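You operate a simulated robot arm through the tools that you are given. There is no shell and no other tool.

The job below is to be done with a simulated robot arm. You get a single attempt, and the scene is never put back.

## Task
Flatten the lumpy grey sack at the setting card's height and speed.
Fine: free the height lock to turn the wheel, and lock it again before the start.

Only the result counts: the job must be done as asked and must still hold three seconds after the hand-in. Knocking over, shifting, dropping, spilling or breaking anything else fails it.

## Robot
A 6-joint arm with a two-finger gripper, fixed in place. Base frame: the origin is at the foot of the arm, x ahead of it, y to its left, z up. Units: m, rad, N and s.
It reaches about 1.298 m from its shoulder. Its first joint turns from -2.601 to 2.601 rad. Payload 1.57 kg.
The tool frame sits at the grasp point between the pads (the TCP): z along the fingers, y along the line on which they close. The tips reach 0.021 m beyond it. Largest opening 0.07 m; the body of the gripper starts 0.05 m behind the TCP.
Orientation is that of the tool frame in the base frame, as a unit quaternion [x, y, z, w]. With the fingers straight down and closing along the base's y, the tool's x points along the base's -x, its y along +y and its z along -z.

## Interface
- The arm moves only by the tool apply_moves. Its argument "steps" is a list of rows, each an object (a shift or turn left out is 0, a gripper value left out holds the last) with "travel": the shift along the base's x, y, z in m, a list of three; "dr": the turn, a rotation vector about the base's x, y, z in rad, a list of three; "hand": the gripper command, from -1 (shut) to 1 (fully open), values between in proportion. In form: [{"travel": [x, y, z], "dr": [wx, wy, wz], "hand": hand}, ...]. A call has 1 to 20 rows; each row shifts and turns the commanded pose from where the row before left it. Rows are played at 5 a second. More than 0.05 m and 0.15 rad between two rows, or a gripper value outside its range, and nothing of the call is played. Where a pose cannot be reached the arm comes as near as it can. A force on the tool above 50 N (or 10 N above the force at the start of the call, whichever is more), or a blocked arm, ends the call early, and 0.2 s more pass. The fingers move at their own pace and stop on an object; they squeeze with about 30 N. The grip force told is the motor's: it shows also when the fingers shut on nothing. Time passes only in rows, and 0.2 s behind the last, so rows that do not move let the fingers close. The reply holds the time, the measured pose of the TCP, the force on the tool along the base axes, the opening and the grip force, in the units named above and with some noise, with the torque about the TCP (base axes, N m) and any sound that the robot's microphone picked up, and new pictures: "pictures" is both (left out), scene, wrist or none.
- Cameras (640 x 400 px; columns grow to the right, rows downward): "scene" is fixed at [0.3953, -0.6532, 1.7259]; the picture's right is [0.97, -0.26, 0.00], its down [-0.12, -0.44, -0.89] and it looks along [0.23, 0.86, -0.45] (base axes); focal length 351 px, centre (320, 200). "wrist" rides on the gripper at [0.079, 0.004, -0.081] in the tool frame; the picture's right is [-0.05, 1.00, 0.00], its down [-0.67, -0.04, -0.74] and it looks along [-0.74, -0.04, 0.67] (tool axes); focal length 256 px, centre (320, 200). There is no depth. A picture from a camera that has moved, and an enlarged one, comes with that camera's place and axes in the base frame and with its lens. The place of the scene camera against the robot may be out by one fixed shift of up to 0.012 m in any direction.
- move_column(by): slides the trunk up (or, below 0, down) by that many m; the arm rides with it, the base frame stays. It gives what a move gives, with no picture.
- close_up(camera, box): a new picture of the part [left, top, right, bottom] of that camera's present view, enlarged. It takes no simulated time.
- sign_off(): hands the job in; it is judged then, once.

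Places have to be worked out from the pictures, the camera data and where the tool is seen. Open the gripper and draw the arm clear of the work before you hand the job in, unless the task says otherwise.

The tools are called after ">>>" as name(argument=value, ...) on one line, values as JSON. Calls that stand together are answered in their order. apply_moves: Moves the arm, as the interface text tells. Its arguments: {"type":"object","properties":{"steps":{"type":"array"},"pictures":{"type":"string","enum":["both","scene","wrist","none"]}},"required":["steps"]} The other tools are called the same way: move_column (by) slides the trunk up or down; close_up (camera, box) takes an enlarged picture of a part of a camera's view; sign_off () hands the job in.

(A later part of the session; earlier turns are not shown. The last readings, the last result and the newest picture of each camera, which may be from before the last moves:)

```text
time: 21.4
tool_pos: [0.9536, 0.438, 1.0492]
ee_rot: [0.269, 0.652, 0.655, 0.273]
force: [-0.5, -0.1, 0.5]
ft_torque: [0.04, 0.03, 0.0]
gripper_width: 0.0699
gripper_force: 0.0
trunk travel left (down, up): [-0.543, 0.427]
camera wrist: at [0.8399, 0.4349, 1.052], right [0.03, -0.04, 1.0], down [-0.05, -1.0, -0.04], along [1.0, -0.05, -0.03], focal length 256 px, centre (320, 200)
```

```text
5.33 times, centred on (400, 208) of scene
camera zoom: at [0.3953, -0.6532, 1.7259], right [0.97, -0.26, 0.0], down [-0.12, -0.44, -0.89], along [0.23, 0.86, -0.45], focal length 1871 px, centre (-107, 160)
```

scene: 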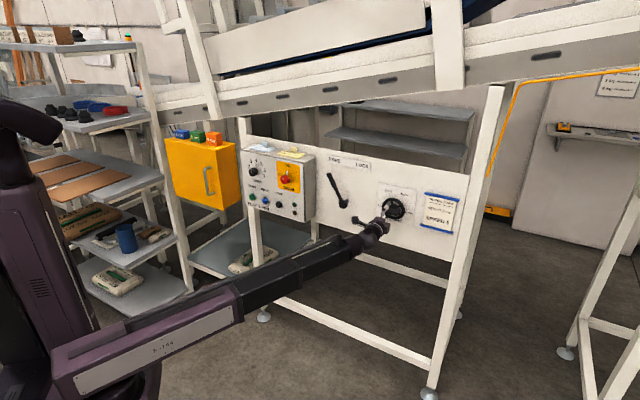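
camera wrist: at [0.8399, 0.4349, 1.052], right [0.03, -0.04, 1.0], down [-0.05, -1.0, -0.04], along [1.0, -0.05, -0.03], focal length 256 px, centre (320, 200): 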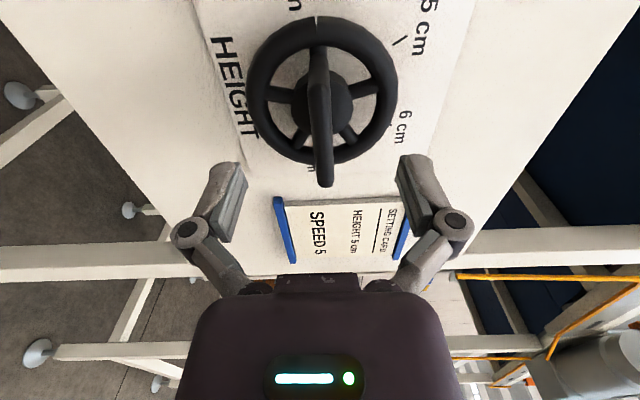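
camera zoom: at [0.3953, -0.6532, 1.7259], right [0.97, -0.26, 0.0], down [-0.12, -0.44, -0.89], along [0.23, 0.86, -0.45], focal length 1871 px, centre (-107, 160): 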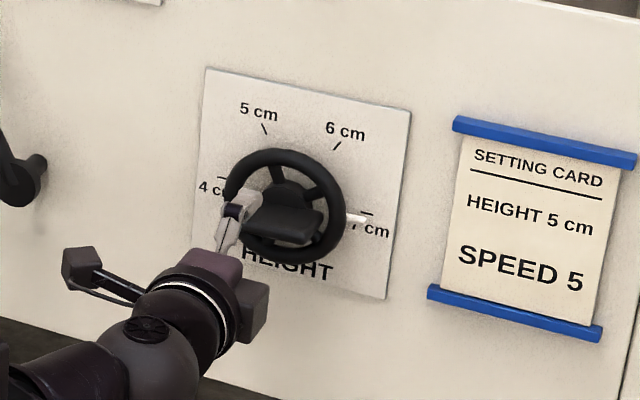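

The fingers are lined up on the bar (about 1 cm thick, front at P≈1.02–1.03). I'll half-close to stay inside the rim and move in about 3.5 cm.

>>> apply_moves(steps=[{"hand": 0.2}, {"travel": [0.0138, 0.0117, 0.0], "hand": 0.2}, {"travel": [0.0138, 0.0117, 0.0], "hand": 0.2}, {"hand": 0.2}])

>>> close_up(camera="scene", box=[350, 175, 430, 225])

```text
time: 22.4
tool_pos: [0.9833, 0.4606, 1.0481]
ee_rot: [0.269, 0.651, 0.656, 0.272]
force: [-0.7, -0.2, -0.7]
ft_torque: [0.0, -0.01, 0.01]
gripper_width: 0.0419
gripper_force: 0.1
trunk travel left (down, up): [-0.543, 0.427]
camera wrist: at [0.8689, 0.4592, 1.052], right [0.03, -0.04, 1.0], down [-0.05, -1.0, -0.04], along [1.0, -0.05, -0.03], focal length 256 px, centre (320, 200)
```

scene: 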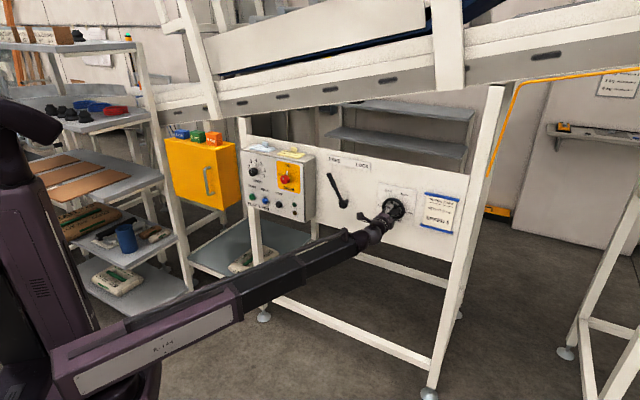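
wrist: 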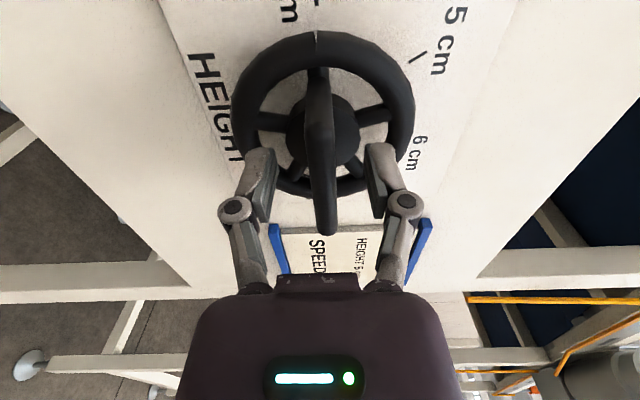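

```text
8.00 times, centred on (390, 200) of scene
camera zoom: at [0.3953, -0.6532, 1.7259], right [0.97, -0.26, 0.0], down [-0.12, -0.44, -0.89], along [0.23, 0.86, -0.45], focal length 2807 px, centre (-240, 200)
```

zoom: 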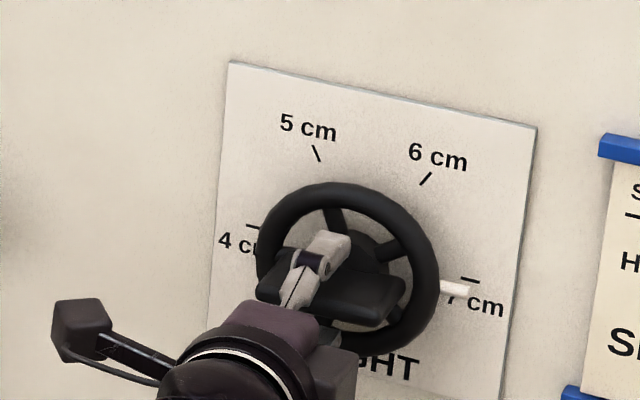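

The pads overlap the bar by roughly 2 cm. Closing the fingers onto it.

>>> apply_moves(steps=[{"hand": -1}, {"hand": -1}, {"hand": -1}])

>>> close_up(camera="scene", box=[350, 175, 430, 225])

```text
time: 23.2
tool_pos: [0.9827, 0.461, 1.051]
ee_rot: [0.269, 0.651, 0.655, 0.272]
force: [6.0, 2.1, 15.3]
ft_torque: [0.22, -0.18, -0.2]
gripper_width: 0.0111
gripper_force: 31.8
trunk travel left (down, up): [-0.543, 0.427]
camera wrist: at [0.8684, 0.4585, 1.0534], right [0.03, -0.04, 1.0], down [-0.06, -1.0, -0.04], along [1.0, -0.05, -0.03], focal length 256 px, centre (320, 200)
```

scene: 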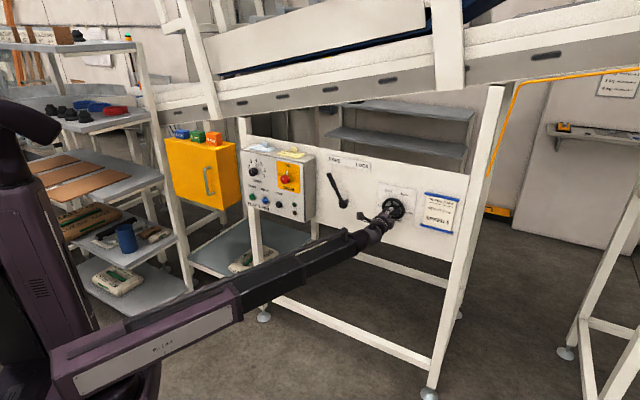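
wrist: 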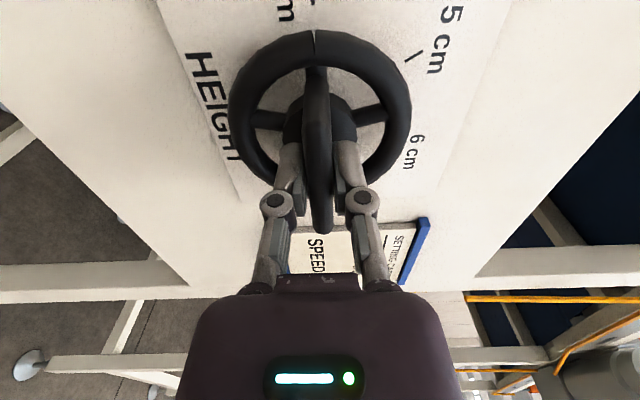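

```text
8.00 times, centred on (390, 200) of scene
camera zoom: at [0.3953, -0.6532, 1.7259], right [0.97, -0.26, 0.0], down [-0.12, -0.44, -0.89], along [0.23, 0.86, -0.45], focal length 2807 px, centre (-240, 200)
```

zoom: 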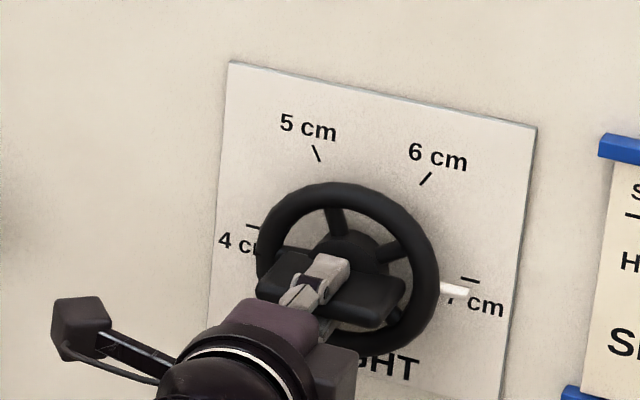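

Gripped (width 11 mm), with a 15 N upward force because the bar sits about 2 mm above my axis; I'll raise the trunk 2 mm and start turning anticlockwise.

>>> move_column(by=0.0025)

>>> apply_moves(steps=[{"dr": [-0.0926, -0.0926, 0]}, {"dr": [-0.0926, -0.0926, 0]}, {"dr": [-0.0926, -0.0926, 0]}, {}])

>>> close_up(camera="scene", box=[350, 175, 430, 225])

```text
time: 23.8
tool_pos: [0.983, 0.4606, 1.0502]
ee_rot: [0.269, 0.652, 0.654, 0.272]
force: [-11.8, -7.5, -13.7]
ft_torque: [-0.18, 0.2, -0.81]
gripper_width: 0.0108
gripper_force: 31.7
trunk travel left (down, up): [-0.545, 0.425]
```

```text
time: 24.8
tool_pos: [0.9834, 0.4606, 1.0503]
ee_rot: [0.136, 0.692, 0.589, 0.393]
force: [-23.2, -15.2, -28.5]
ft_torque: [-0.43, 0.45, 0.15]
gripper_width: 0.0112
gripper_force: 31.5
trunk travel left (down, up): [-0.545, 0.425]
camera wrist: at [0.8724, 0.4551, 1.0229], right [-0.24, 0.23, 0.94], down [-0.08, -0.97, 0.22], along [0.97, -0.02, 0.25], focal length 256 px, centre (320, 200)
```

scene: 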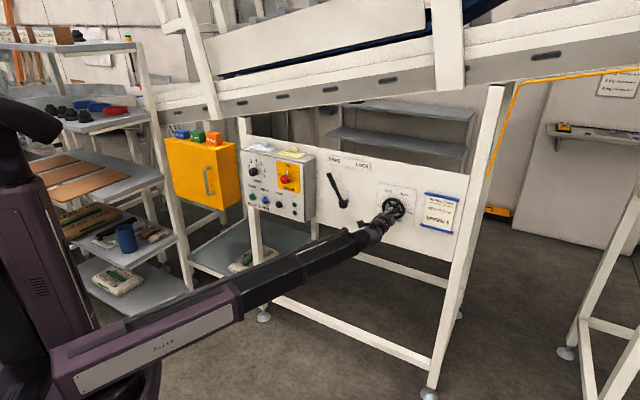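
wrist: 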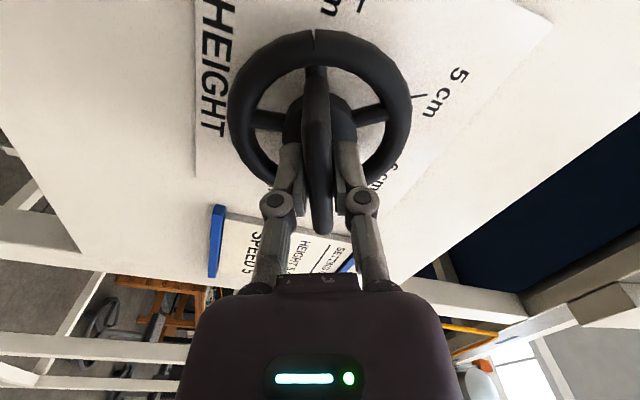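

```text
8.00 times, centred on (390, 200) of scene
camera zoom: at [0.3953, -0.6532, 1.7259], right [0.97, -0.26, 0.0], down [-0.12, -0.44, -0.89], along [0.23, 0.86, -0.45], focal length 2807 px, centre (-240, 200)
```

zoom: 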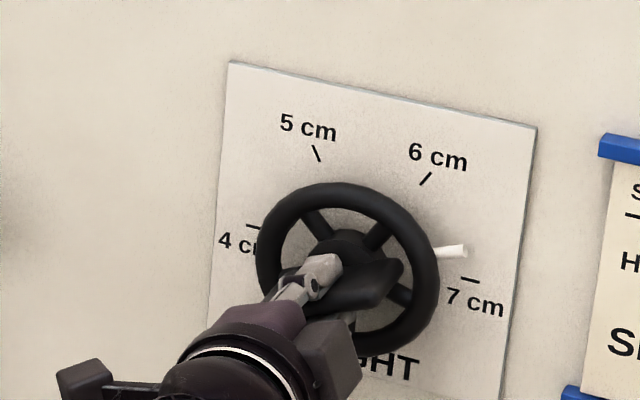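

The wheel turns with the hand (pointer leaving 7 cm), but side load has grown to about 40 N. I'll ease the trunk down 2 mm to relieve it before going on.

>>> move_column(by=-0.002)

>>> apply_moves(steps=[{}], pictures="none")

```text
time: 25.3
tool_pos: [0.9837, 0.4603, 1.0494]
ee_rot: [0.136, 0.692, 0.59, 0.394]
force: [-11.4, -8.8, -4.4]
ft_torque: [-0.27, 0.27, 0.84]
gripper_width: 0.011
gripper_force: 32.2
trunk travel left (down, up): [-0.543, 0.427]
```

```text
time: 25.7
tool_pos: [0.984, 0.46, 1.0504]
ee_rot: [0.136, 0.691, 0.59, 0.394]
force: [-4.5, -4.2, 2.9]
ft_torque: [-0.21, 0.18, 0.84]
gripper_width: 0.0108
gripper_force: 31.9
trunk travel left (down, up): [-0.543, 0.427]
```

The load is now small. I continue turning anticlockwise.

>>> apply_moves(steps=[{"dr": [-0.0926, -0.0926, 0]}, {"dr": [-0.0926, -0.0926, 0]}, {"dr": [-0.0926, -0.0926, 0]}, {}], pictures="wrist")

>>> close_up(camera="scene", box=[350, 175, 430, 225])

```text
time: 26.7
tool_pos: [0.9851, 0.4597, 1.0497]
ee_rot: [-0.003, 0.705, 0.501, 0.501]
force: [17.1, 7.8, 25.0]
ft_torque: [0.18, -0.17, -0.03]
gripper_width: 0.0111
gripper_force: 32.0
trunk travel left (down, up): [-0.543, 0.427]
camera wrist: at [0.8839, 0.444, 0.9961], right [-0.48, 0.47, 0.74], down [-0.18, -0.88, 0.44], along [0.86, 0.08, 0.5], focal length 256 px, centre (320, 200)
```

wrist: 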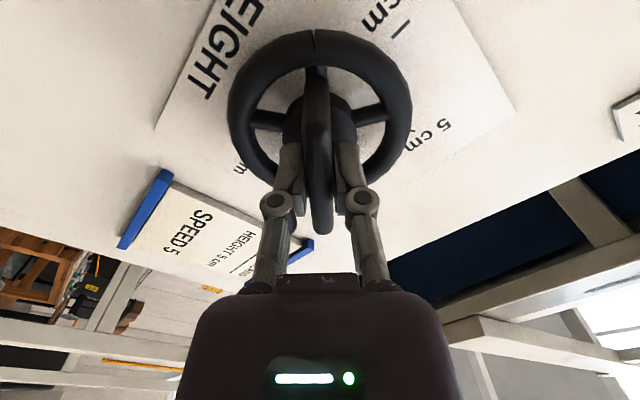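

```text
8.00 times, centred on (390, 200) of scene
camera zoom: at [0.3953, -0.6532, 1.7259], right [0.97, -0.26, 0.0], down [-0.12, -0.44, -0.89], along [0.23, 0.86, -0.45], focal length 2807 px, centre (-240, 200)
```

zoom: 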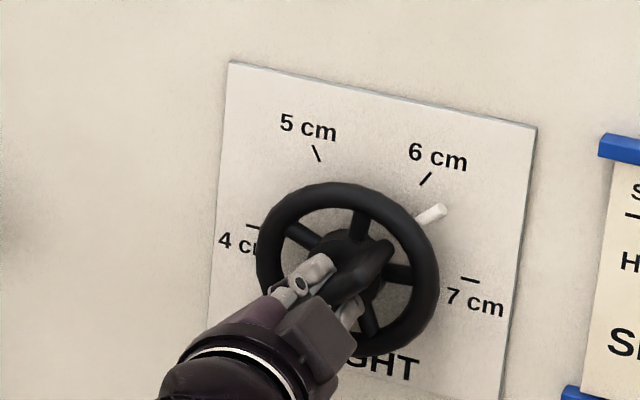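

The pointer is about 45° and the load has turned around (z +25 N), so I'll raise the trunk 1.5 mm and keep turning.

>>> move_column(by=0.0018)

>>> apply_moves(steps=[{"dr": [-0.0926, -0.0926, 0]}, {"dr": [-0.0926, -0.0926, 0]}, {}], pictures="none")

```text
time: 27.2
tool_pos: [0.9834, 0.4606, 1.0509]
ee_rot: [-0.002, 0.705, 0.501, 0.501]
force: [12.6, 4.5, 8.8]
ft_torque: [0.45, -0.46, -0.7]
gripper_width: 0.0109
gripper_force: 32.0
trunk travel left (down, up): [-0.545, 0.425]
```

```text
time: 28.0
tool_pos: [0.9847, 0.4602, 1.0499]
ee_rot: [-0.095, 0.7, 0.432, 0.561]
force: [10.6, 1.3, 6.8]
ft_torque: [-0.25, 0.26, 0.1]
gripper_width: 0.0111
gripper_force: 32.2
trunk travel left (down, up): [-0.545, 0.425]
```

Load is small again (about 13 N). Continuing the turn by another 30°.

>>> apply_moves(steps=[{"dr": [-0.0926, -0.0926, 0]}, {"dr": [-0.0926, -0.0926, 0]}, {"dr": [-0.0926, -0.0926, 0]}, {"dr": [-0.0926, -0.0926, 0]}, {}], pictures="wrist")

>>> close_up(camera="scene", box=[350, 175, 430, 225])

```text
time: 29.2
tool_pos: [0.9835, 0.4601, 1.0495]
ee_rot: [-0.274, 0.652, 0.271, 0.654]
force: [18.9, 6.5, 17.6]
ft_torque: [0.08, -0.09, -0.19]
gripper_width: 0.0111
gripper_force: 32.3
trunk travel left (down, up): [-0.545, 0.425]
camera wrist: at [0.9229, 0.4049, 0.9705], right [-0.71, 0.7, 0.05], down [-0.5, -0.55, 0.67], along [0.49, 0.45, 0.74], focal length 256 px, centre (320, 200)
```

wrist: 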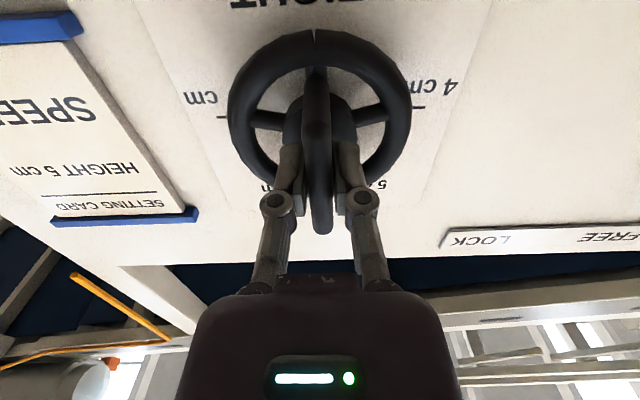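

```text
8.00 times, centred on (390, 200) of scene
camera zoom: at [0.3953, -0.6532, 1.7259], right [0.97, -0.26, 0.0], down [-0.12, -0.44, -0.89], along [0.23, 0.86, -0.45], focal length 2807 px, centre (-240, 200)
```

zoom: 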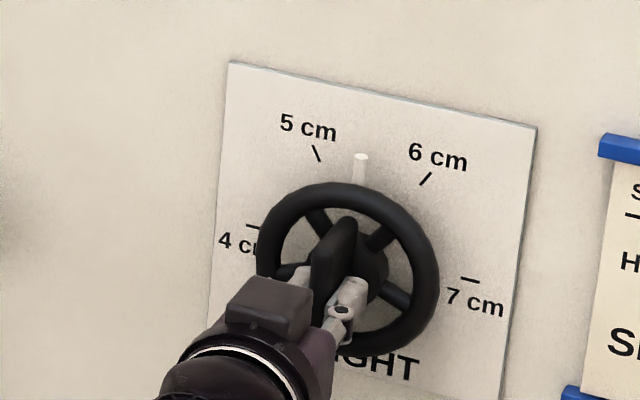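

The hand is upright and the pointer reads 90°, midway between 5 and 6 cm. I'll relieve the load slightly and turn the remaining 30°.

>>> move_column(by=0.0012)

>>> apply_moves(steps=[{"dr": [-0.0926, -0.0926, 0]}, {"dr": [-0.0926, -0.0926, 0]}, {"dr": [-0.0926, -0.0926, 0]}, {"dr": [-0.0926, -0.0926, 0]}, {}], pictures="wrist")

>>> close_up(camera="scene", box=[350, 175, 430, 225])

```text
time: 29.7
tool_pos: [0.9832, 0.4598, 1.051]
ee_rot: [-0.274, 0.652, 0.273, 0.652]
force: [13.9, 3.8, 4.7]
ft_torque: [0.26, -0.26, -0.16]
gripper_width: 0.0109
gripper_force: 32.1
trunk travel left (down, up): [-0.546, 0.424]
```

```text
time: 30.9
tool_pos: [0.9836, 0.4602, 1.0493]
ee_rot: [-0.434, 0.559, 0.093, 0.7]
force: [12.8, 4.2, 8.7]
ft_torque: [0.25, -0.25, 0.02]
gripper_width: 0.0108
gripper_force: 31.9
trunk travel left (down, up): [-0.546, 0.424]
camera wrist: at [0.9514, 0.3763, 0.9796], right [-0.63, 0.62, -0.46], down [-0.74, -0.31, 0.59], along [0.23, 0.72, 0.66], focal length 256 px, centre (320, 200)
```

wrist: 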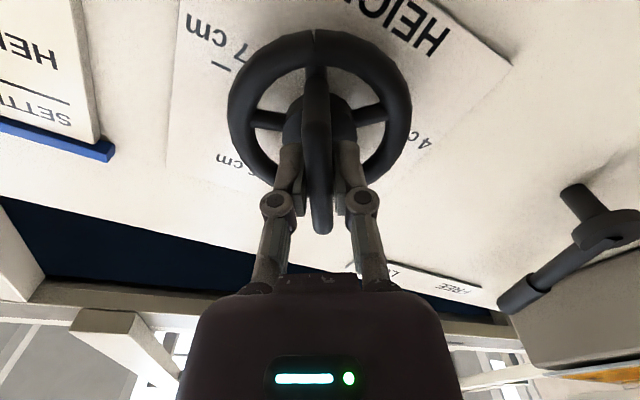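

```text
8.00 times, centred on (390, 200) of scene
camera zoom: at [0.3953, -0.6532, 1.7259], right [0.97, -0.26, 0.0], down [-0.12, -0.44, -0.89], along [0.23, 0.86, -0.45], focal length 2807 px, centre (-240, 200)
```

zoom: 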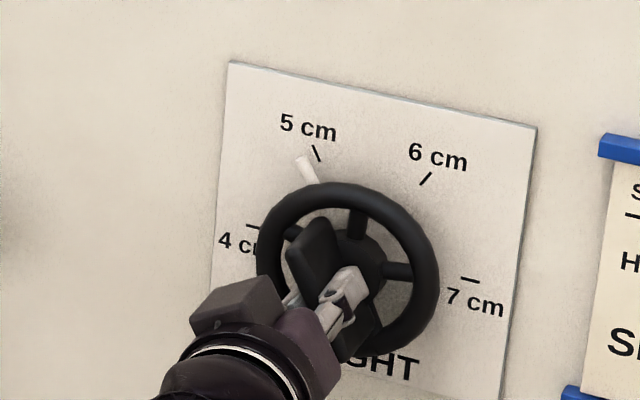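

By hand orientation the wheel has turned 120.2°; the scene view shows the pointer at the 5 cm tick within parallax. I'll release, back out and check it squarely from the front.

>>> apply_moves(steps=[{"hand": 0.2}, {"hand": 0.2}, {"hand": 0.2}, {"travel": [-0.025, -0.025, 0], "hand": 0.2}, {"travel": [-0.03, -0.03, 0], "hand": 0.2}, {"travel": [-0.03, -0.03, 0], "hand": 0.2}, {"travel": [-0.03, -0.03, 0], "hand": 0.2}, {}])

>>> close_up(camera="scene", box=[350, 175, 430, 225])

```text
time: 32.7
tool_pos: [0.8668, 0.3478, 1.0504]
ee_rot: [-0.433, 0.561, 0.093, 0.7]
force: [-0.4, -0.3, 0.7]
ft_torque: [0.01, -0.01, -0.03]
gripper_width: 0.042
gripper_force: 0.0
trunk travel left (down, up): [-0.546, 0.424]
camera wrist: at [0.8348, 0.2629, 0.9798], right [-0.63, 0.62, -0.46], down [-0.74, -0.31, 0.6], along [0.23, 0.72, 0.66], focal length 256 px, centre (320, 200)
```

scene: 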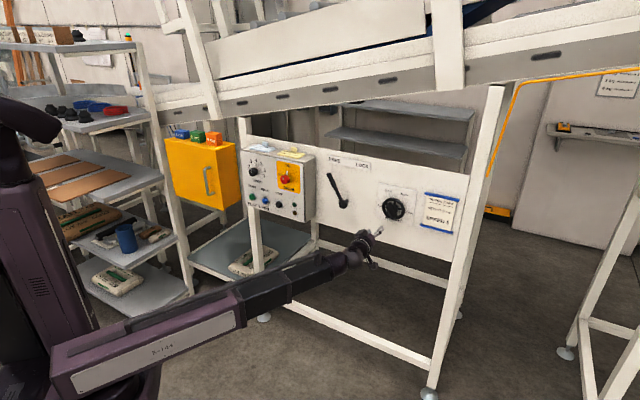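
wrist: 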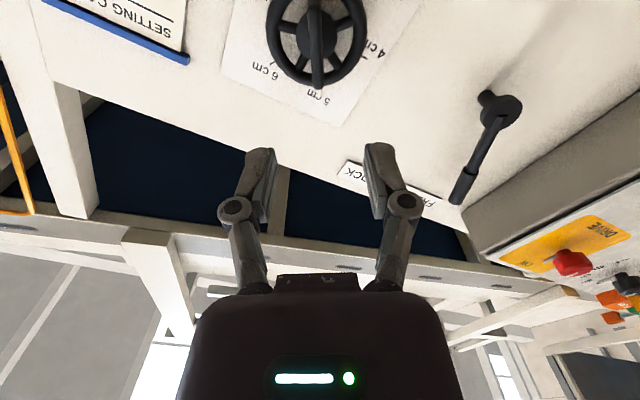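

```text
8.00 times, centred on (390, 200) of scene
camera zoom: at [0.3953, -0.6532, 1.7259], right [0.97, -0.26, 0.0], down [-0.12, -0.44, -0.89], along [0.23, 0.86, -0.45], focal length 2807 px, centre (-240, 200)
```

zoom: 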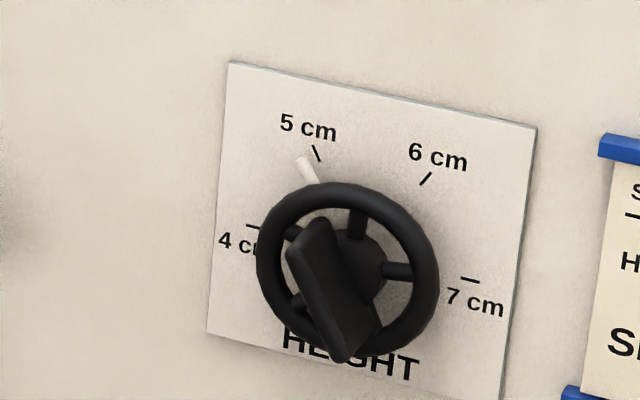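

This view lies almost exactly in the plane of the pointer, so it is free of sideways parallax; I'll enlarge it.

>>> close_up(camera="wrist", box=[240, 0, 420, 130])

```text
3.08 times, centred on (330, 65) of wrist
camera zoom: at [0.8348, 0.2629, 0.9798], right [-0.63, 0.62, -0.46], down [-0.74, -0.31, 0.6], along [0.23, 0.72, 0.66], focal length 788 px, centre (289, 615)
```

zoom: 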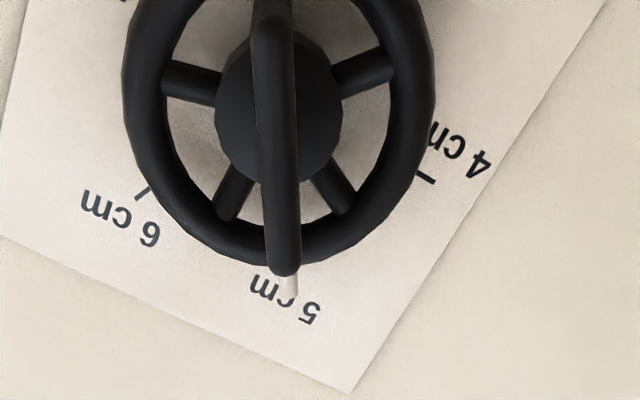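

The pointer lies on the line of the 5 cm tick to within about 1°. Next, relock: raise the trunk, roll the hand back upright and return in front of the lever, which stands at FREE.

>>> move_column(by=0.05)

>>> apply_moves(steps=[{"travel": [-0.0192, 0.0192, 0], "dr": [0.0926, 0.0926, 0], "hand": 1}, {"travel": [-0.0192, 0.0192, 0], "dr": [0.0926, 0.0926, 0]}, {"travel": [-0.0192, 0.0192, 0], "dr": [0.0926, 0.0926, 0]}, {"travel": [-0.0192, 0.0192, 0], "dr": [0.0926, 0.0926, 0]}, {"travel": [-0.0192, 0.0192, 0]}, {"travel": [-0.0192, 0.0192, 0]}, {"travel": [-0.0192, 0.0192, 0]}, {"travel": [-0.0192, 0.0192, 0]}, {"travel": [-0.0192, 0.0192, 0]}, {"travel": [-0.0192, 0.0192, 0]}, {}])

```text
time: 33.6
tool_pos: [0.8675, 0.3468, 1.1008]
ee_rot: [-0.434, 0.56, 0.094, 0.699]
force: [-0.2, 0.3, -0.1]
ft_torque: [0.01, 0.01, -0.02]
gripper_width: 0.0419
gripper_force: 0.0
trunk travel left (down, up): [-0.596, 0.374]
```

```text
time: 36.0
tool_pos: [0.6776, 0.5422, 1.1028]
ee_rot: [-0.275, 0.651, 0.273, 0.652]
force: [0.4, 0.1, 0.7]
ft_torque: [0.0, -0.03, 0.0]
gripper_width: 0.07
gripper_force: 0.1
trunk travel left (down, up): [-0.596, 0.374]
camera wrist: at [0.6161, 0.4854, 1.0214], right [-0.71, 0.7, 0.05], down [-0.5, -0.55, 0.67], along [0.49, 0.45, 0.74], focal length 256 px, centre (320, 200)
```

scene: 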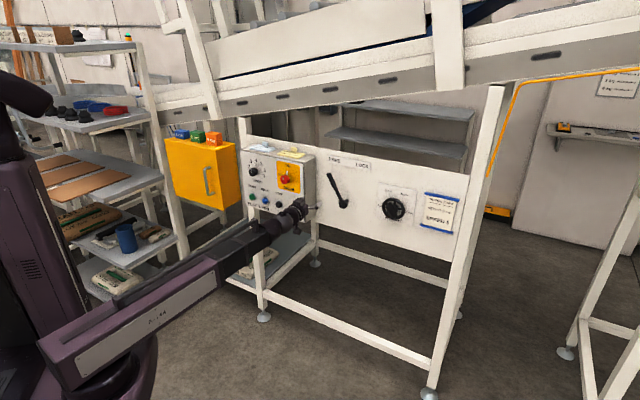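
wrist: 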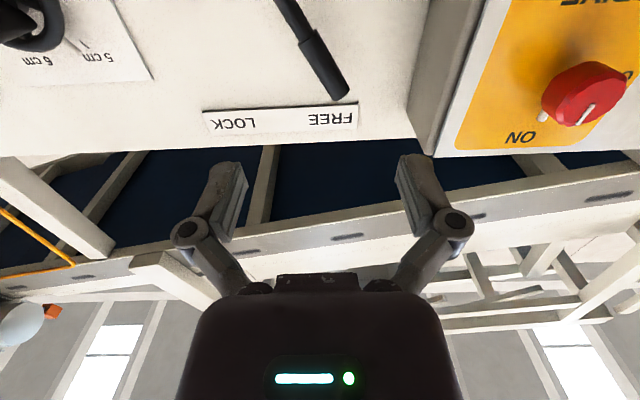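

TCP is at S≈0.096, the same line I retreated on with the lever between the fingers. I'll advance to straddle it again.

>>> apply_moves(steps=[{"travel": [0.022, 0.021, 0]}, {"travel": [0.022, 0.021, 0]}, {"travel": [0.022, 0.021, 0]}, {"travel": [0.022, 0.021, 0]}, {"travel": [0.022, 0.021, 0]}, {"travel": [0.022, 0.021, 0]}, {}])

```text
time: 37.6
tool_pos: [0.8071, 0.666, 1.1009]
ee_rot: [-0.275, 0.652, 0.271, 0.652]
force: [-0.1, 0.1, -1.0]
ft_torque: [-0.02, 0.02, 0.02]
gripper_width: 0.0701
gripper_force: 0.1
trunk travel left (down, up): [-0.596, 0.374]
camera wrist: at [0.7454, 0.6101, 1.0213], right [-0.71, 0.7, 0.05], down [-0.5, -0.55, 0.67], along [0.49, 0.45, 0.74], focal length 256 px, centre (320, 200)
```

scene: 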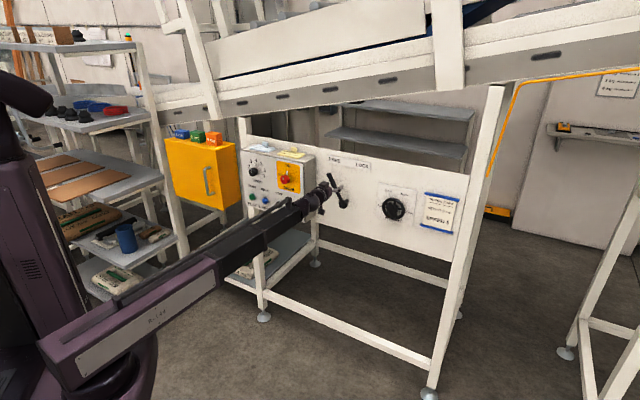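
wrist: 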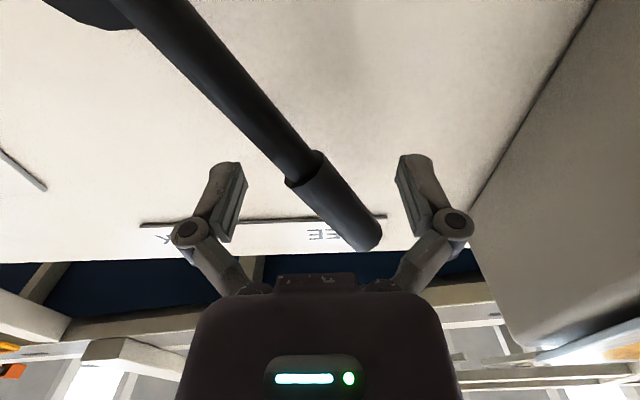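

Straddling again. I'll sweep right to carry the lever back to LOCK, finishing in small steps.

>>> apply_moves(steps=[{"travel": [0.0141, -0.0141, 0.0]}, {"travel": [0.0141, -0.0141, 0.0]}, {"travel": [0.0141, -0.0141, 0.0]}, {"travel": [0.0141, -0.0141, 0.0]}, {"travel": [0.0141, -0.0141, 0.0]}, {"travel": [0.0057, -0.0057, 0.0]}, {"travel": [0.005, -0.005, 0.0]}, {"travel": [0.004, -0.004, 0.0]}, {}])

>>> close_up(camera="scene", box=[310, 140, 430, 225])

```text
time: 39.6
tool_pos: [0.8903, 0.5821, 1.0999]
ee_rot: [-0.275, 0.652, 0.271, 0.652]
force: [-7.9, 13.0, 0.2]
ft_torque: [0.07, 0.07, -0.05]
gripper_width: 0.0702
gripper_force: 0.0
trunk travel left (down, up): [-0.596, 0.374]
camera wrist: at [0.8298, 0.5266, 1.0213], right [-0.71, 0.7, 0.05], down [-0.5, -0.55, 0.67], along [0.49, 0.45, 0.74], focal length 256 px, centre (320, 200)
```

scene: 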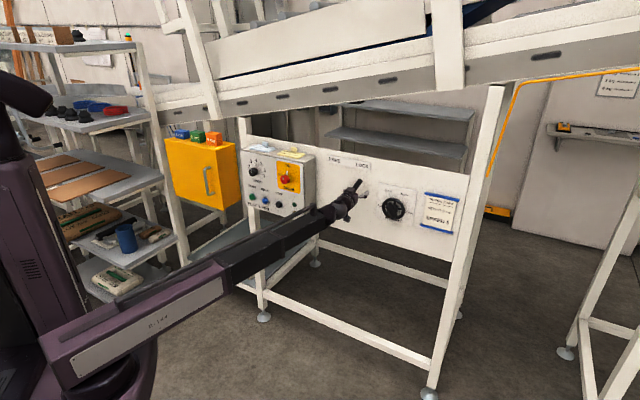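
wrist: 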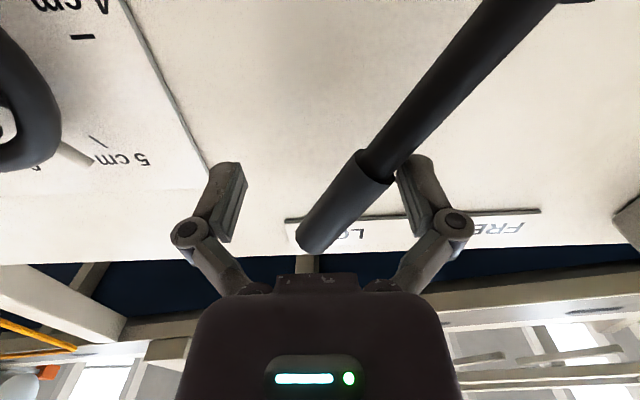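

```text
4.71 times, centred on (370, 182) of scene
camera zoom: at [0.3953, -0.6532, 1.7259], right [0.97, -0.26, 0.0], down [-0.12, -0.44, -0.89], along [0.23, 0.86, -0.45], focal length 1651 px, centre (85, 282)
```

zoom: 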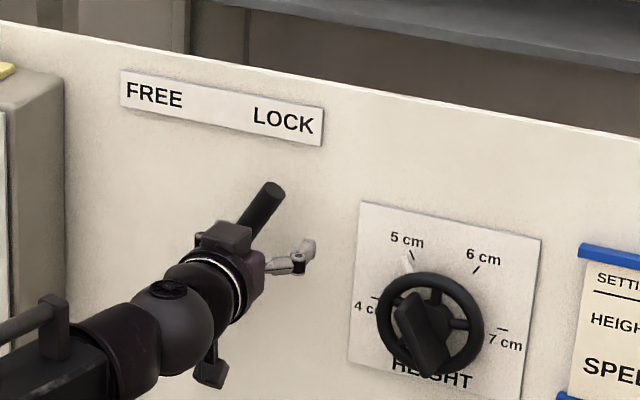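

There is 15 N of resistance now at TCP S≈0.218, mirroring the other stop. One more small nudge to be sure it is fully home.

>>> apply_moves(steps=[{"travel": [0.002, -0.002, 0.0]}, {"travel": [0.002, -0.002, 0.0]}, {}], pictures="none")

```text
time: 40.4
tool_pos: [0.8912, 0.5824, 1.1012]
ee_rot: [-0.279, 0.65, 0.274, 0.651]
force: [-24.9, 30.6, -4.0]
ft_torque: [0.06, 0.09, -0.03]
gripper_width: 0.0701
gripper_force: 0.8
trunk travel left (down, up): [-0.596, 0.374]
```

The lever is hard against the LOCK stop (39 N, no motion). I'll back the finger off and retreat, then look at the lever and wheel.

>>> apply_moves(steps=[{"travel": [-0.009, 0.009, 0.0]}, {"travel": [-0.009, 0.009, 0.0]}, {"travel": [-0.0283, -0.0283, 0.0]}, {"travel": [-0.0283, -0.0283, 0.0]}, {"travel": [-0.0283, -0.0283, 0.0]}, {"travel": [-0.0283, -0.0283, 0.0]}, {"travel": [-0.0141, -0.0141, 0.0]}, {}])

>>> close_up(camera="scene", box=[310, 140, 430, 225])

```text
time: 42.2
tool_pos: [0.7499, 0.4665, 1.1011]
ee_rot: [-0.275, 0.651, 0.272, 0.653]
force: [-0.2, -0.1, 1.0]
ft_torque: [0.0, 0.01, 0.04]
gripper_width: 0.0698
gripper_force: 0.1
trunk travel left (down, up): [-0.596, 0.374]
camera wrist: at [0.6894, 0.4105, 1.0214], right [-0.71, 0.7, 0.05], down [-0.5, -0.55, 0.67], along [0.49, 0.45, 0.74], focal length 256 px, centre (320, 200)
```

scene: 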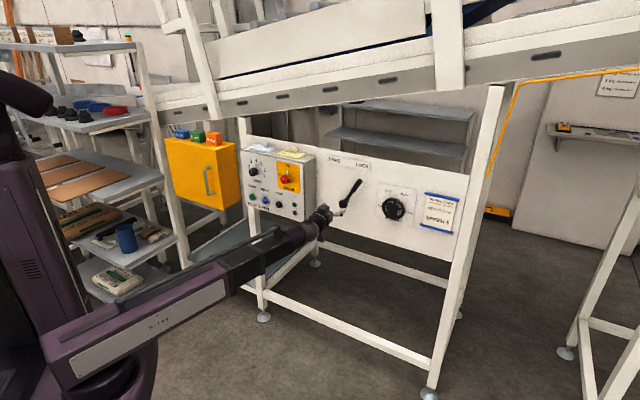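
wrist: 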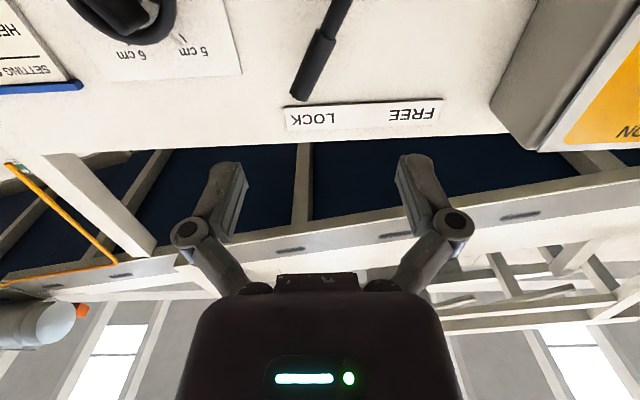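

```text
4.71 times, centred on (370, 182) of scene
camera zoom: at [0.3953, -0.6532, 1.7259], right [0.97, -0.26, 0.0], down [-0.12, -0.44, -0.89], along [0.23, 0.86, -0.45], focal length 1651 px, centre (85, 282)
```

zoom: 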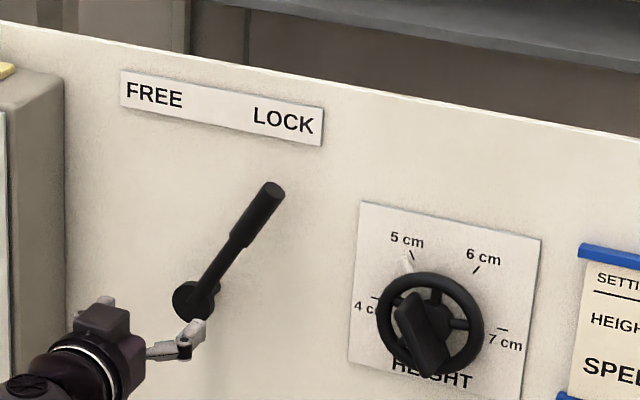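

Lever is back at LOCK and the pointer stays at 5 cm. Next the speed knob, which I place at S≈-0.273, z≈1.113 with its cap front at P≈0.963; I'll raise the trunk 12 mm and move across.

>>> move_column(by=0.012)

>>> apply_moves(steps=[{"travel": [-0.0279, 0.0279, 0]}, {"travel": [-0.0279, 0.0279, 0]}, {"travel": [-0.0279, 0.0279, 0]}, {"travel": [-0.0279, 0.0279, 0]}, {"travel": [-0.0279, 0.0279, 0]}, {"travel": [-0.0279, 0.0279, 0]}, {"travel": [-0.0279, 0.0279, 0]}, {"travel": [-0.0279, 0.0279, 0]}, {"travel": [-0.0279, 0.0279, 0]}, {"travel": [-0.0279, 0.0279, 0]}, {"travel": [-0.0279, 0.0279, 0]}, {"travel": [-0.0279, 0.0279, 0]}, {}])

>>> close_up(camera="scene", box=[230, 140, 330, 220])

```text
time: 42.8
tool_pos: [0.7504, 0.4663, 1.1123]
ee_rot: [-0.274, 0.652, 0.272, 0.653]
force: [-0.2, -0.1, 0.4]
ft_torque: [-0.03, -0.01, 0.01]
gripper_width: 0.0702
gripper_force: 0.1
trunk travel left (down, up): [-0.608, 0.362]
```

```text
time: 45.6
tool_pos: [0.4163, 0.8022, 1.1125]
ee_rot: [-0.273, 0.652, 0.271, 0.653]
force: [-0.1, 0.6, 0.1]
ft_torque: [-0.01, 0.0, -0.01]
gripper_width: 0.0697
gripper_force: 0.1
trunk travel left (down, up): [-0.608, 0.362]
camera wrist: at [0.3548, 0.7464, 1.0334], right [-0.71, 0.7, 0.05], down [-0.5, -0.55, 0.67], along [0.49, 0.45, 0.74], focal length 256 px, centre (320, 200)
```

scene: 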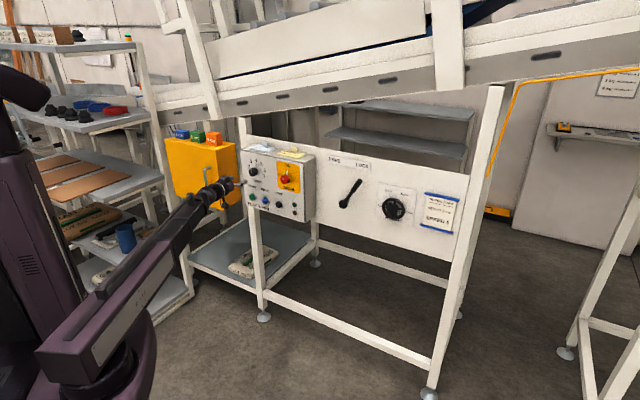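
wrist: 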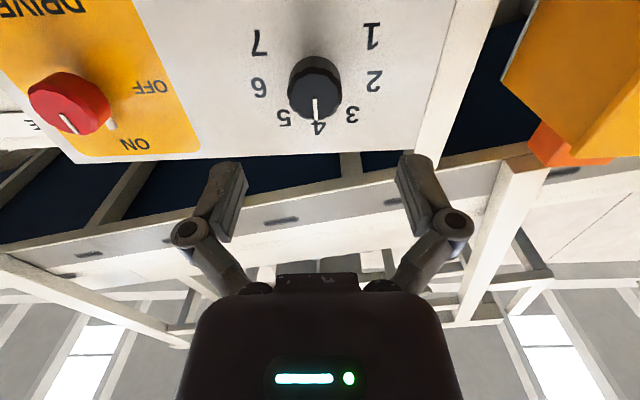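

```text
5.00 times, centred on (280, 180) of scene
camera zoom: at [0.3953, -0.6532, 1.7259], right [0.97, -0.26, 0.0], down [-0.12, -0.44, -0.89], along [0.23, 0.86, -0.45], focal length 1754 px, centre (520, 300)
```

zoom: 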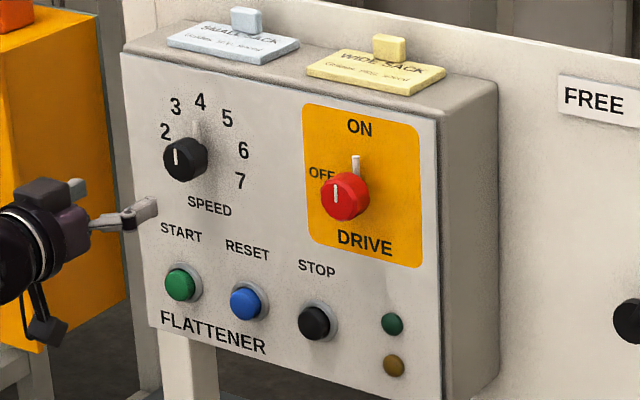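

The knob axis refines to S≈-0.269, z≈1.115. I'll raise the trunk 3 mm and approach to just short of the cap.

>>> move_column(by=0.003)

>>> apply_moves(steps=[{"travel": [0.0182, 0.0163, 0]}, {"travel": [0.0182, 0.0163, 0]}, {"travel": [0.0182, 0.0163, 0]}, {}])

>>> close_up(camera="scene", box=[230, 150, 290, 190])

```text
time: 46.1
tool_pos: [0.4163, 0.8013, 1.1162]
ee_rot: [-0.274, 0.652, 0.271, 0.653]
force: [0.6, 0.6, -0.7]
ft_torque: [-0.01, 0.02, 0.02]
gripper_width: 0.0701
gripper_force: 0.0
trunk travel left (down, up): [-0.611, 0.359]
```

```text
time: 47.1
tool_pos: [0.472, 0.8492, 1.1154]
ee_rot: [-0.275, 0.651, 0.273, 0.652]
force: [-0.2, -0.5, -0.4]
ft_torque: [0.01, -0.04, 0.0]
gripper_width: 0.0699
gripper_force: 0.1
trunk travel left (down, up): [-0.611, 0.359]
camera wrist: at [0.4103, 0.794, 1.0364], right [-0.71, 0.7, 0.05], down [-0.5, -0.55, 0.67], along [0.49, 0.45, 0.74], focal length 256 px, centre (320, 200)
```

scene: 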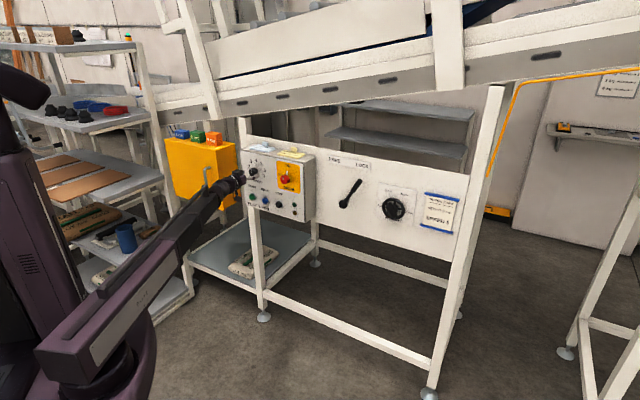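
wrist: 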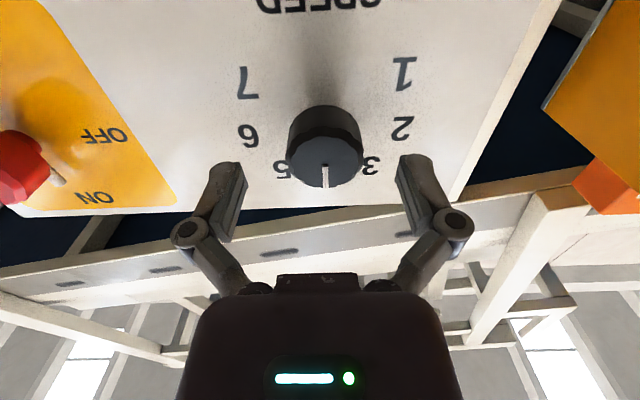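

```text
10.00 times, centred on (260, 170) of scene
camera zoom: at [0.3953, -0.6532, 1.7259], right [0.97, -0.26, 0.0], down [-0.12, -0.44, -0.89], along [0.23, 0.86, -0.45], focal length 3509 px, centre (920, 500)
```

zoom: 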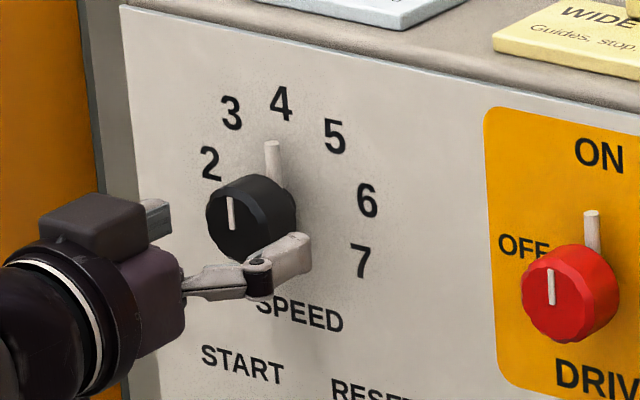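

The knob is centred between the fingers, cap front at P≈0.947. I'll advance 16 mm and close on it.

>>> apply_moves(steps=[{"travel": [0.005, 0.0065, 0]}, {"travel": [0.005, 0.006, 0]}, {"hand": -1}, {"hand": -1}, {"hand": -1}, {"hand": -1}])

>>> close_up(camera="scene", box=[230, 150, 290, 190])

```text
time: 48.5
tool_pos: [0.4792, 0.8618, 1.1172]
ee_rot: [-0.273, 0.652, 0.272, 0.653]
force: [-9.4, -8.9, -9.5]
ft_torque: [-0.24, 0.23, 0.08]
gripper_width: 0.0376
gripper_force: 31.9
trunk travel left (down, up): [-0.611, 0.359]
camera wrist: at [0.4192, 0.8061, 1.0366], right [-0.71, 0.7, 0.05], down [-0.5, -0.55, 0.67], along [0.49, 0.45, 0.74], focal length 256 px, centre (320, 200)
```

scene: 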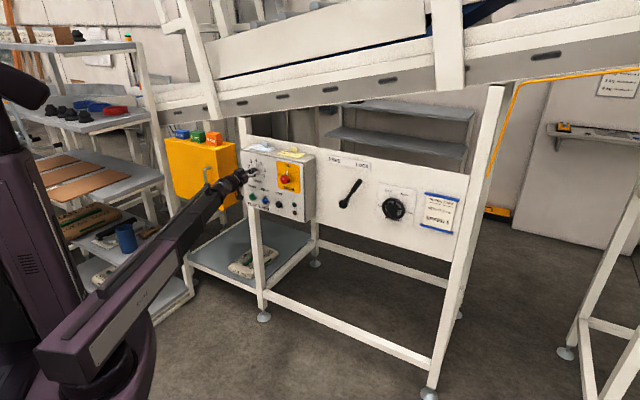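
wrist: 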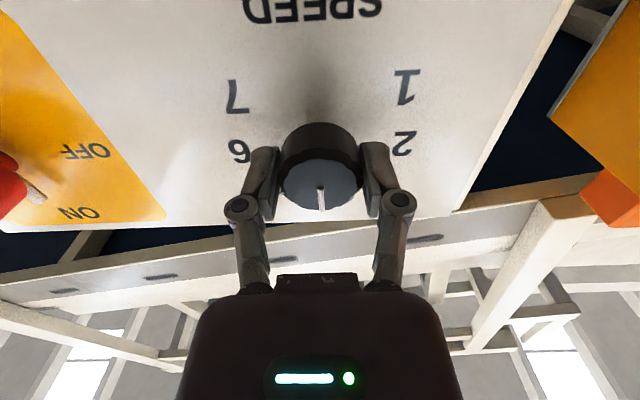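

```text
10.00 times, centred on (260, 170) of scene
camera zoom: at [0.3953, -0.6532, 1.7259], right [0.97, -0.26, 0.0], down [-0.12, -0.44, -0.89], along [0.23, 0.86, -0.45], focal length 3509 px, centre (920, 500)
```

zoom: 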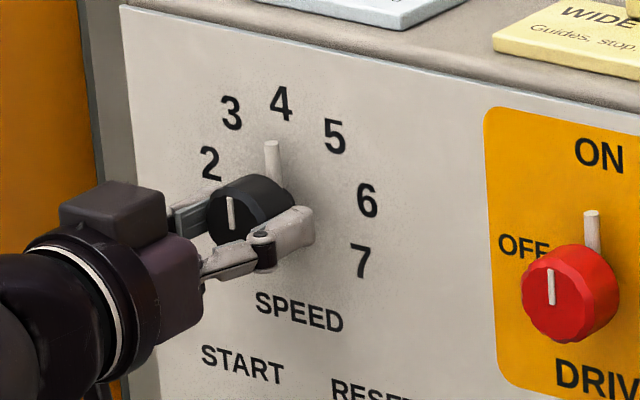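

The knob is gripped (37.6 mm) with small forces. I'll turn it 40° clockwise, from 4 to 5.

>>> apply_moves(steps=[{"dr": [0.0987, 0.0987, 0]}, {"dr": [0.0987, 0.0987, 0]}, {"dr": [0.0987, 0.0987, 0]}, {"dr": [0.0987, 0.0987, 0]}, {"dr": [0.0987, 0.0987, 0]}, {}])

>>> close_up(camera="scene", box=[230, 150, 290, 190])

>>> close_up(camera="wrist", box=[200, 60, 440, 210])

```text
time: 49.9
tool_pos: [0.4809, 0.862, 1.1175]
ee_rot: [-0.032, 0.705, 0.479, 0.522]
force: [-8.3, -27.7, -21.4]
ft_torque: [-0.34, 0.34, -0.43]
gripper_width: 0.037
gripper_force: 32.2
trunk travel left (down, up): [-0.611, 0.359]
camera wrist: at [0.3843, 0.8417, 1.0584], right [-0.52, 0.51, 0.68], down [-0.2, -0.85, 0.48], along [0.83, 0.11, 0.55], focal length 256 px, centre (320, 200)
```

scene: 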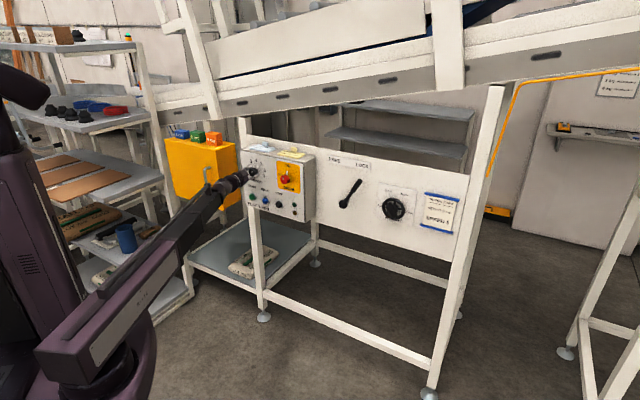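
wrist: 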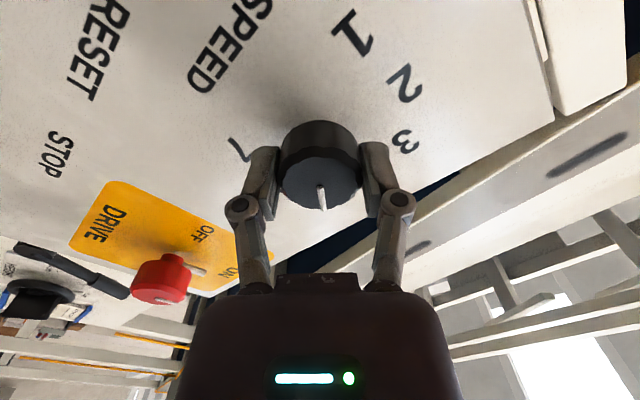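

```text
10.00 times, centred on (260, 170) of scene
camera zoom: at [0.3953, -0.6532, 1.7259], right [0.97, -0.26, 0.0], down [-0.12, -0.44, -0.89], along [0.23, 0.86, -0.45], focal length 3509 px, centre (920, 500)
```

zoom: 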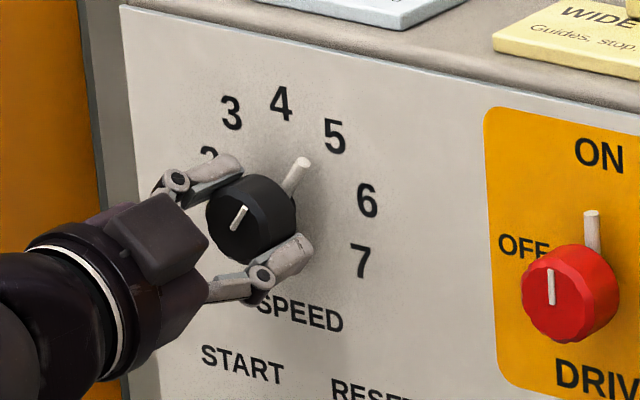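

```text
2.67 times, centred on (320, 135) of wrist
camera zoom: at [0.3843, 0.8417, 1.0584], right [-0.52, 0.51, 0.68], down [-0.2, -0.85, 0.48], along [0.83, 0.11, 0.55], focal length 683 px, centre (320, 373)
```

zoom: 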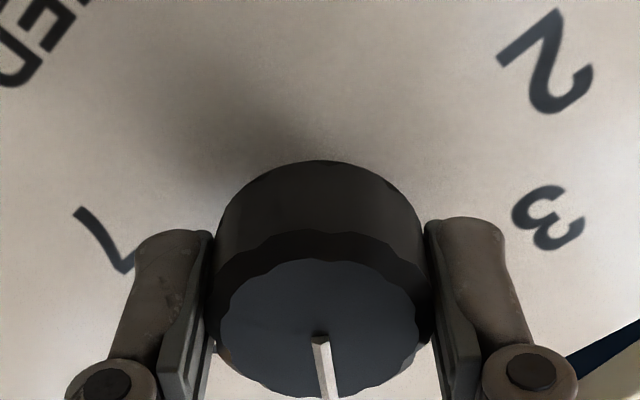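

The knob followed the hand through 40° and its pointer now heads for 5. I'll release, back out and check.

>>> apply_moves(steps=[{"hand": 1}, {"hand": 1}, {"hand": 1}, {"travel": [-0.02, -0.02, 0]}, {"travel": [-0.025, -0.025, 0]}, {"travel": [-0.025, -0.025, 0]}, {}])

>>> close_up(camera="scene", box=[230, 150, 290, 190])

>>> close_up(camera="wrist", box=[200, 0, 440, 180])

```text
time: 51.5
tool_pos: [0.4094, 0.7938, 1.116]
ee_rot: [-0.035, 0.705, 0.479, 0.522]
force: [0.0, 0.1, 0.8]
ft_torque: [-0.05, 0.01, 0.01]
gripper_width: 0.0697
gripper_force: 0.1
trunk travel left (down, up): [-0.611, 0.359]
camera wrist: at [0.3133, 0.7741, 1.058], right [-0.52, 0.51, 0.68], down [-0.2, -0.85, 0.49], along [0.83, 0.12, 0.55], focal length 256 px, centre (320, 200)
```

scene: 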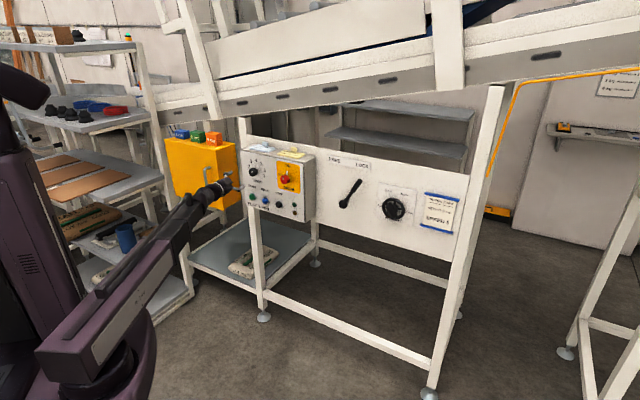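
wrist: 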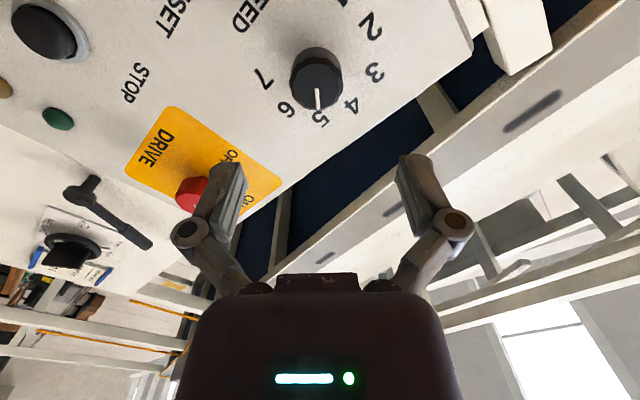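

```text
10.00 times, centred on (260, 170) of scene
camera zoom: at [0.3953, -0.6532, 1.7259], right [0.97, -0.26, 0.0], down [-0.12, -0.44, -0.89], along [0.23, 0.86, -0.45], focal length 3509 px, centre (920, 500)
```

zoom: 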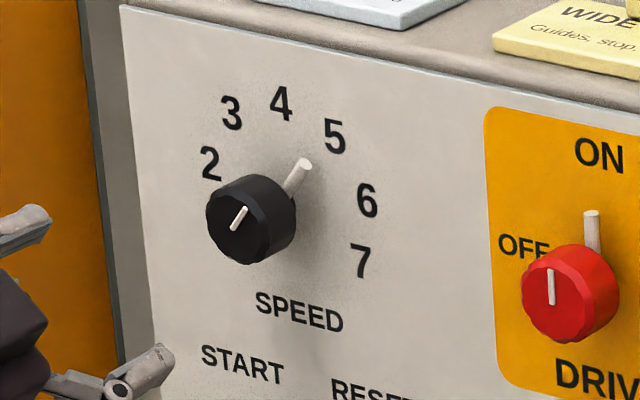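

```text
2.22 times, centred on (320, 90) of wrist
camera zoom: at [0.3133, 0.7741, 1.058], right [-0.52, 0.51, 0.68], down [-0.2, -0.85, 0.49], along [0.83, 0.12, 0.55], focal length 569 px, centre (320, 444)
```

zoom: 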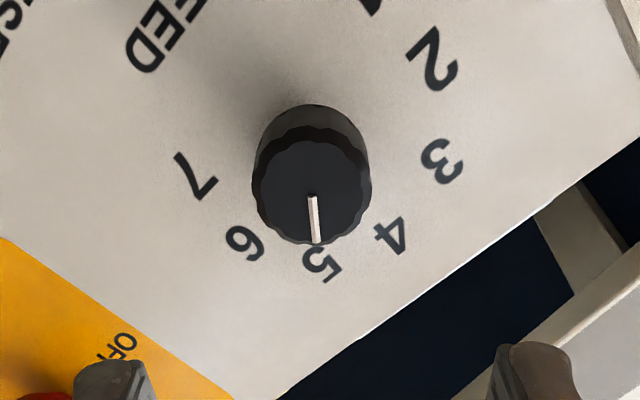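

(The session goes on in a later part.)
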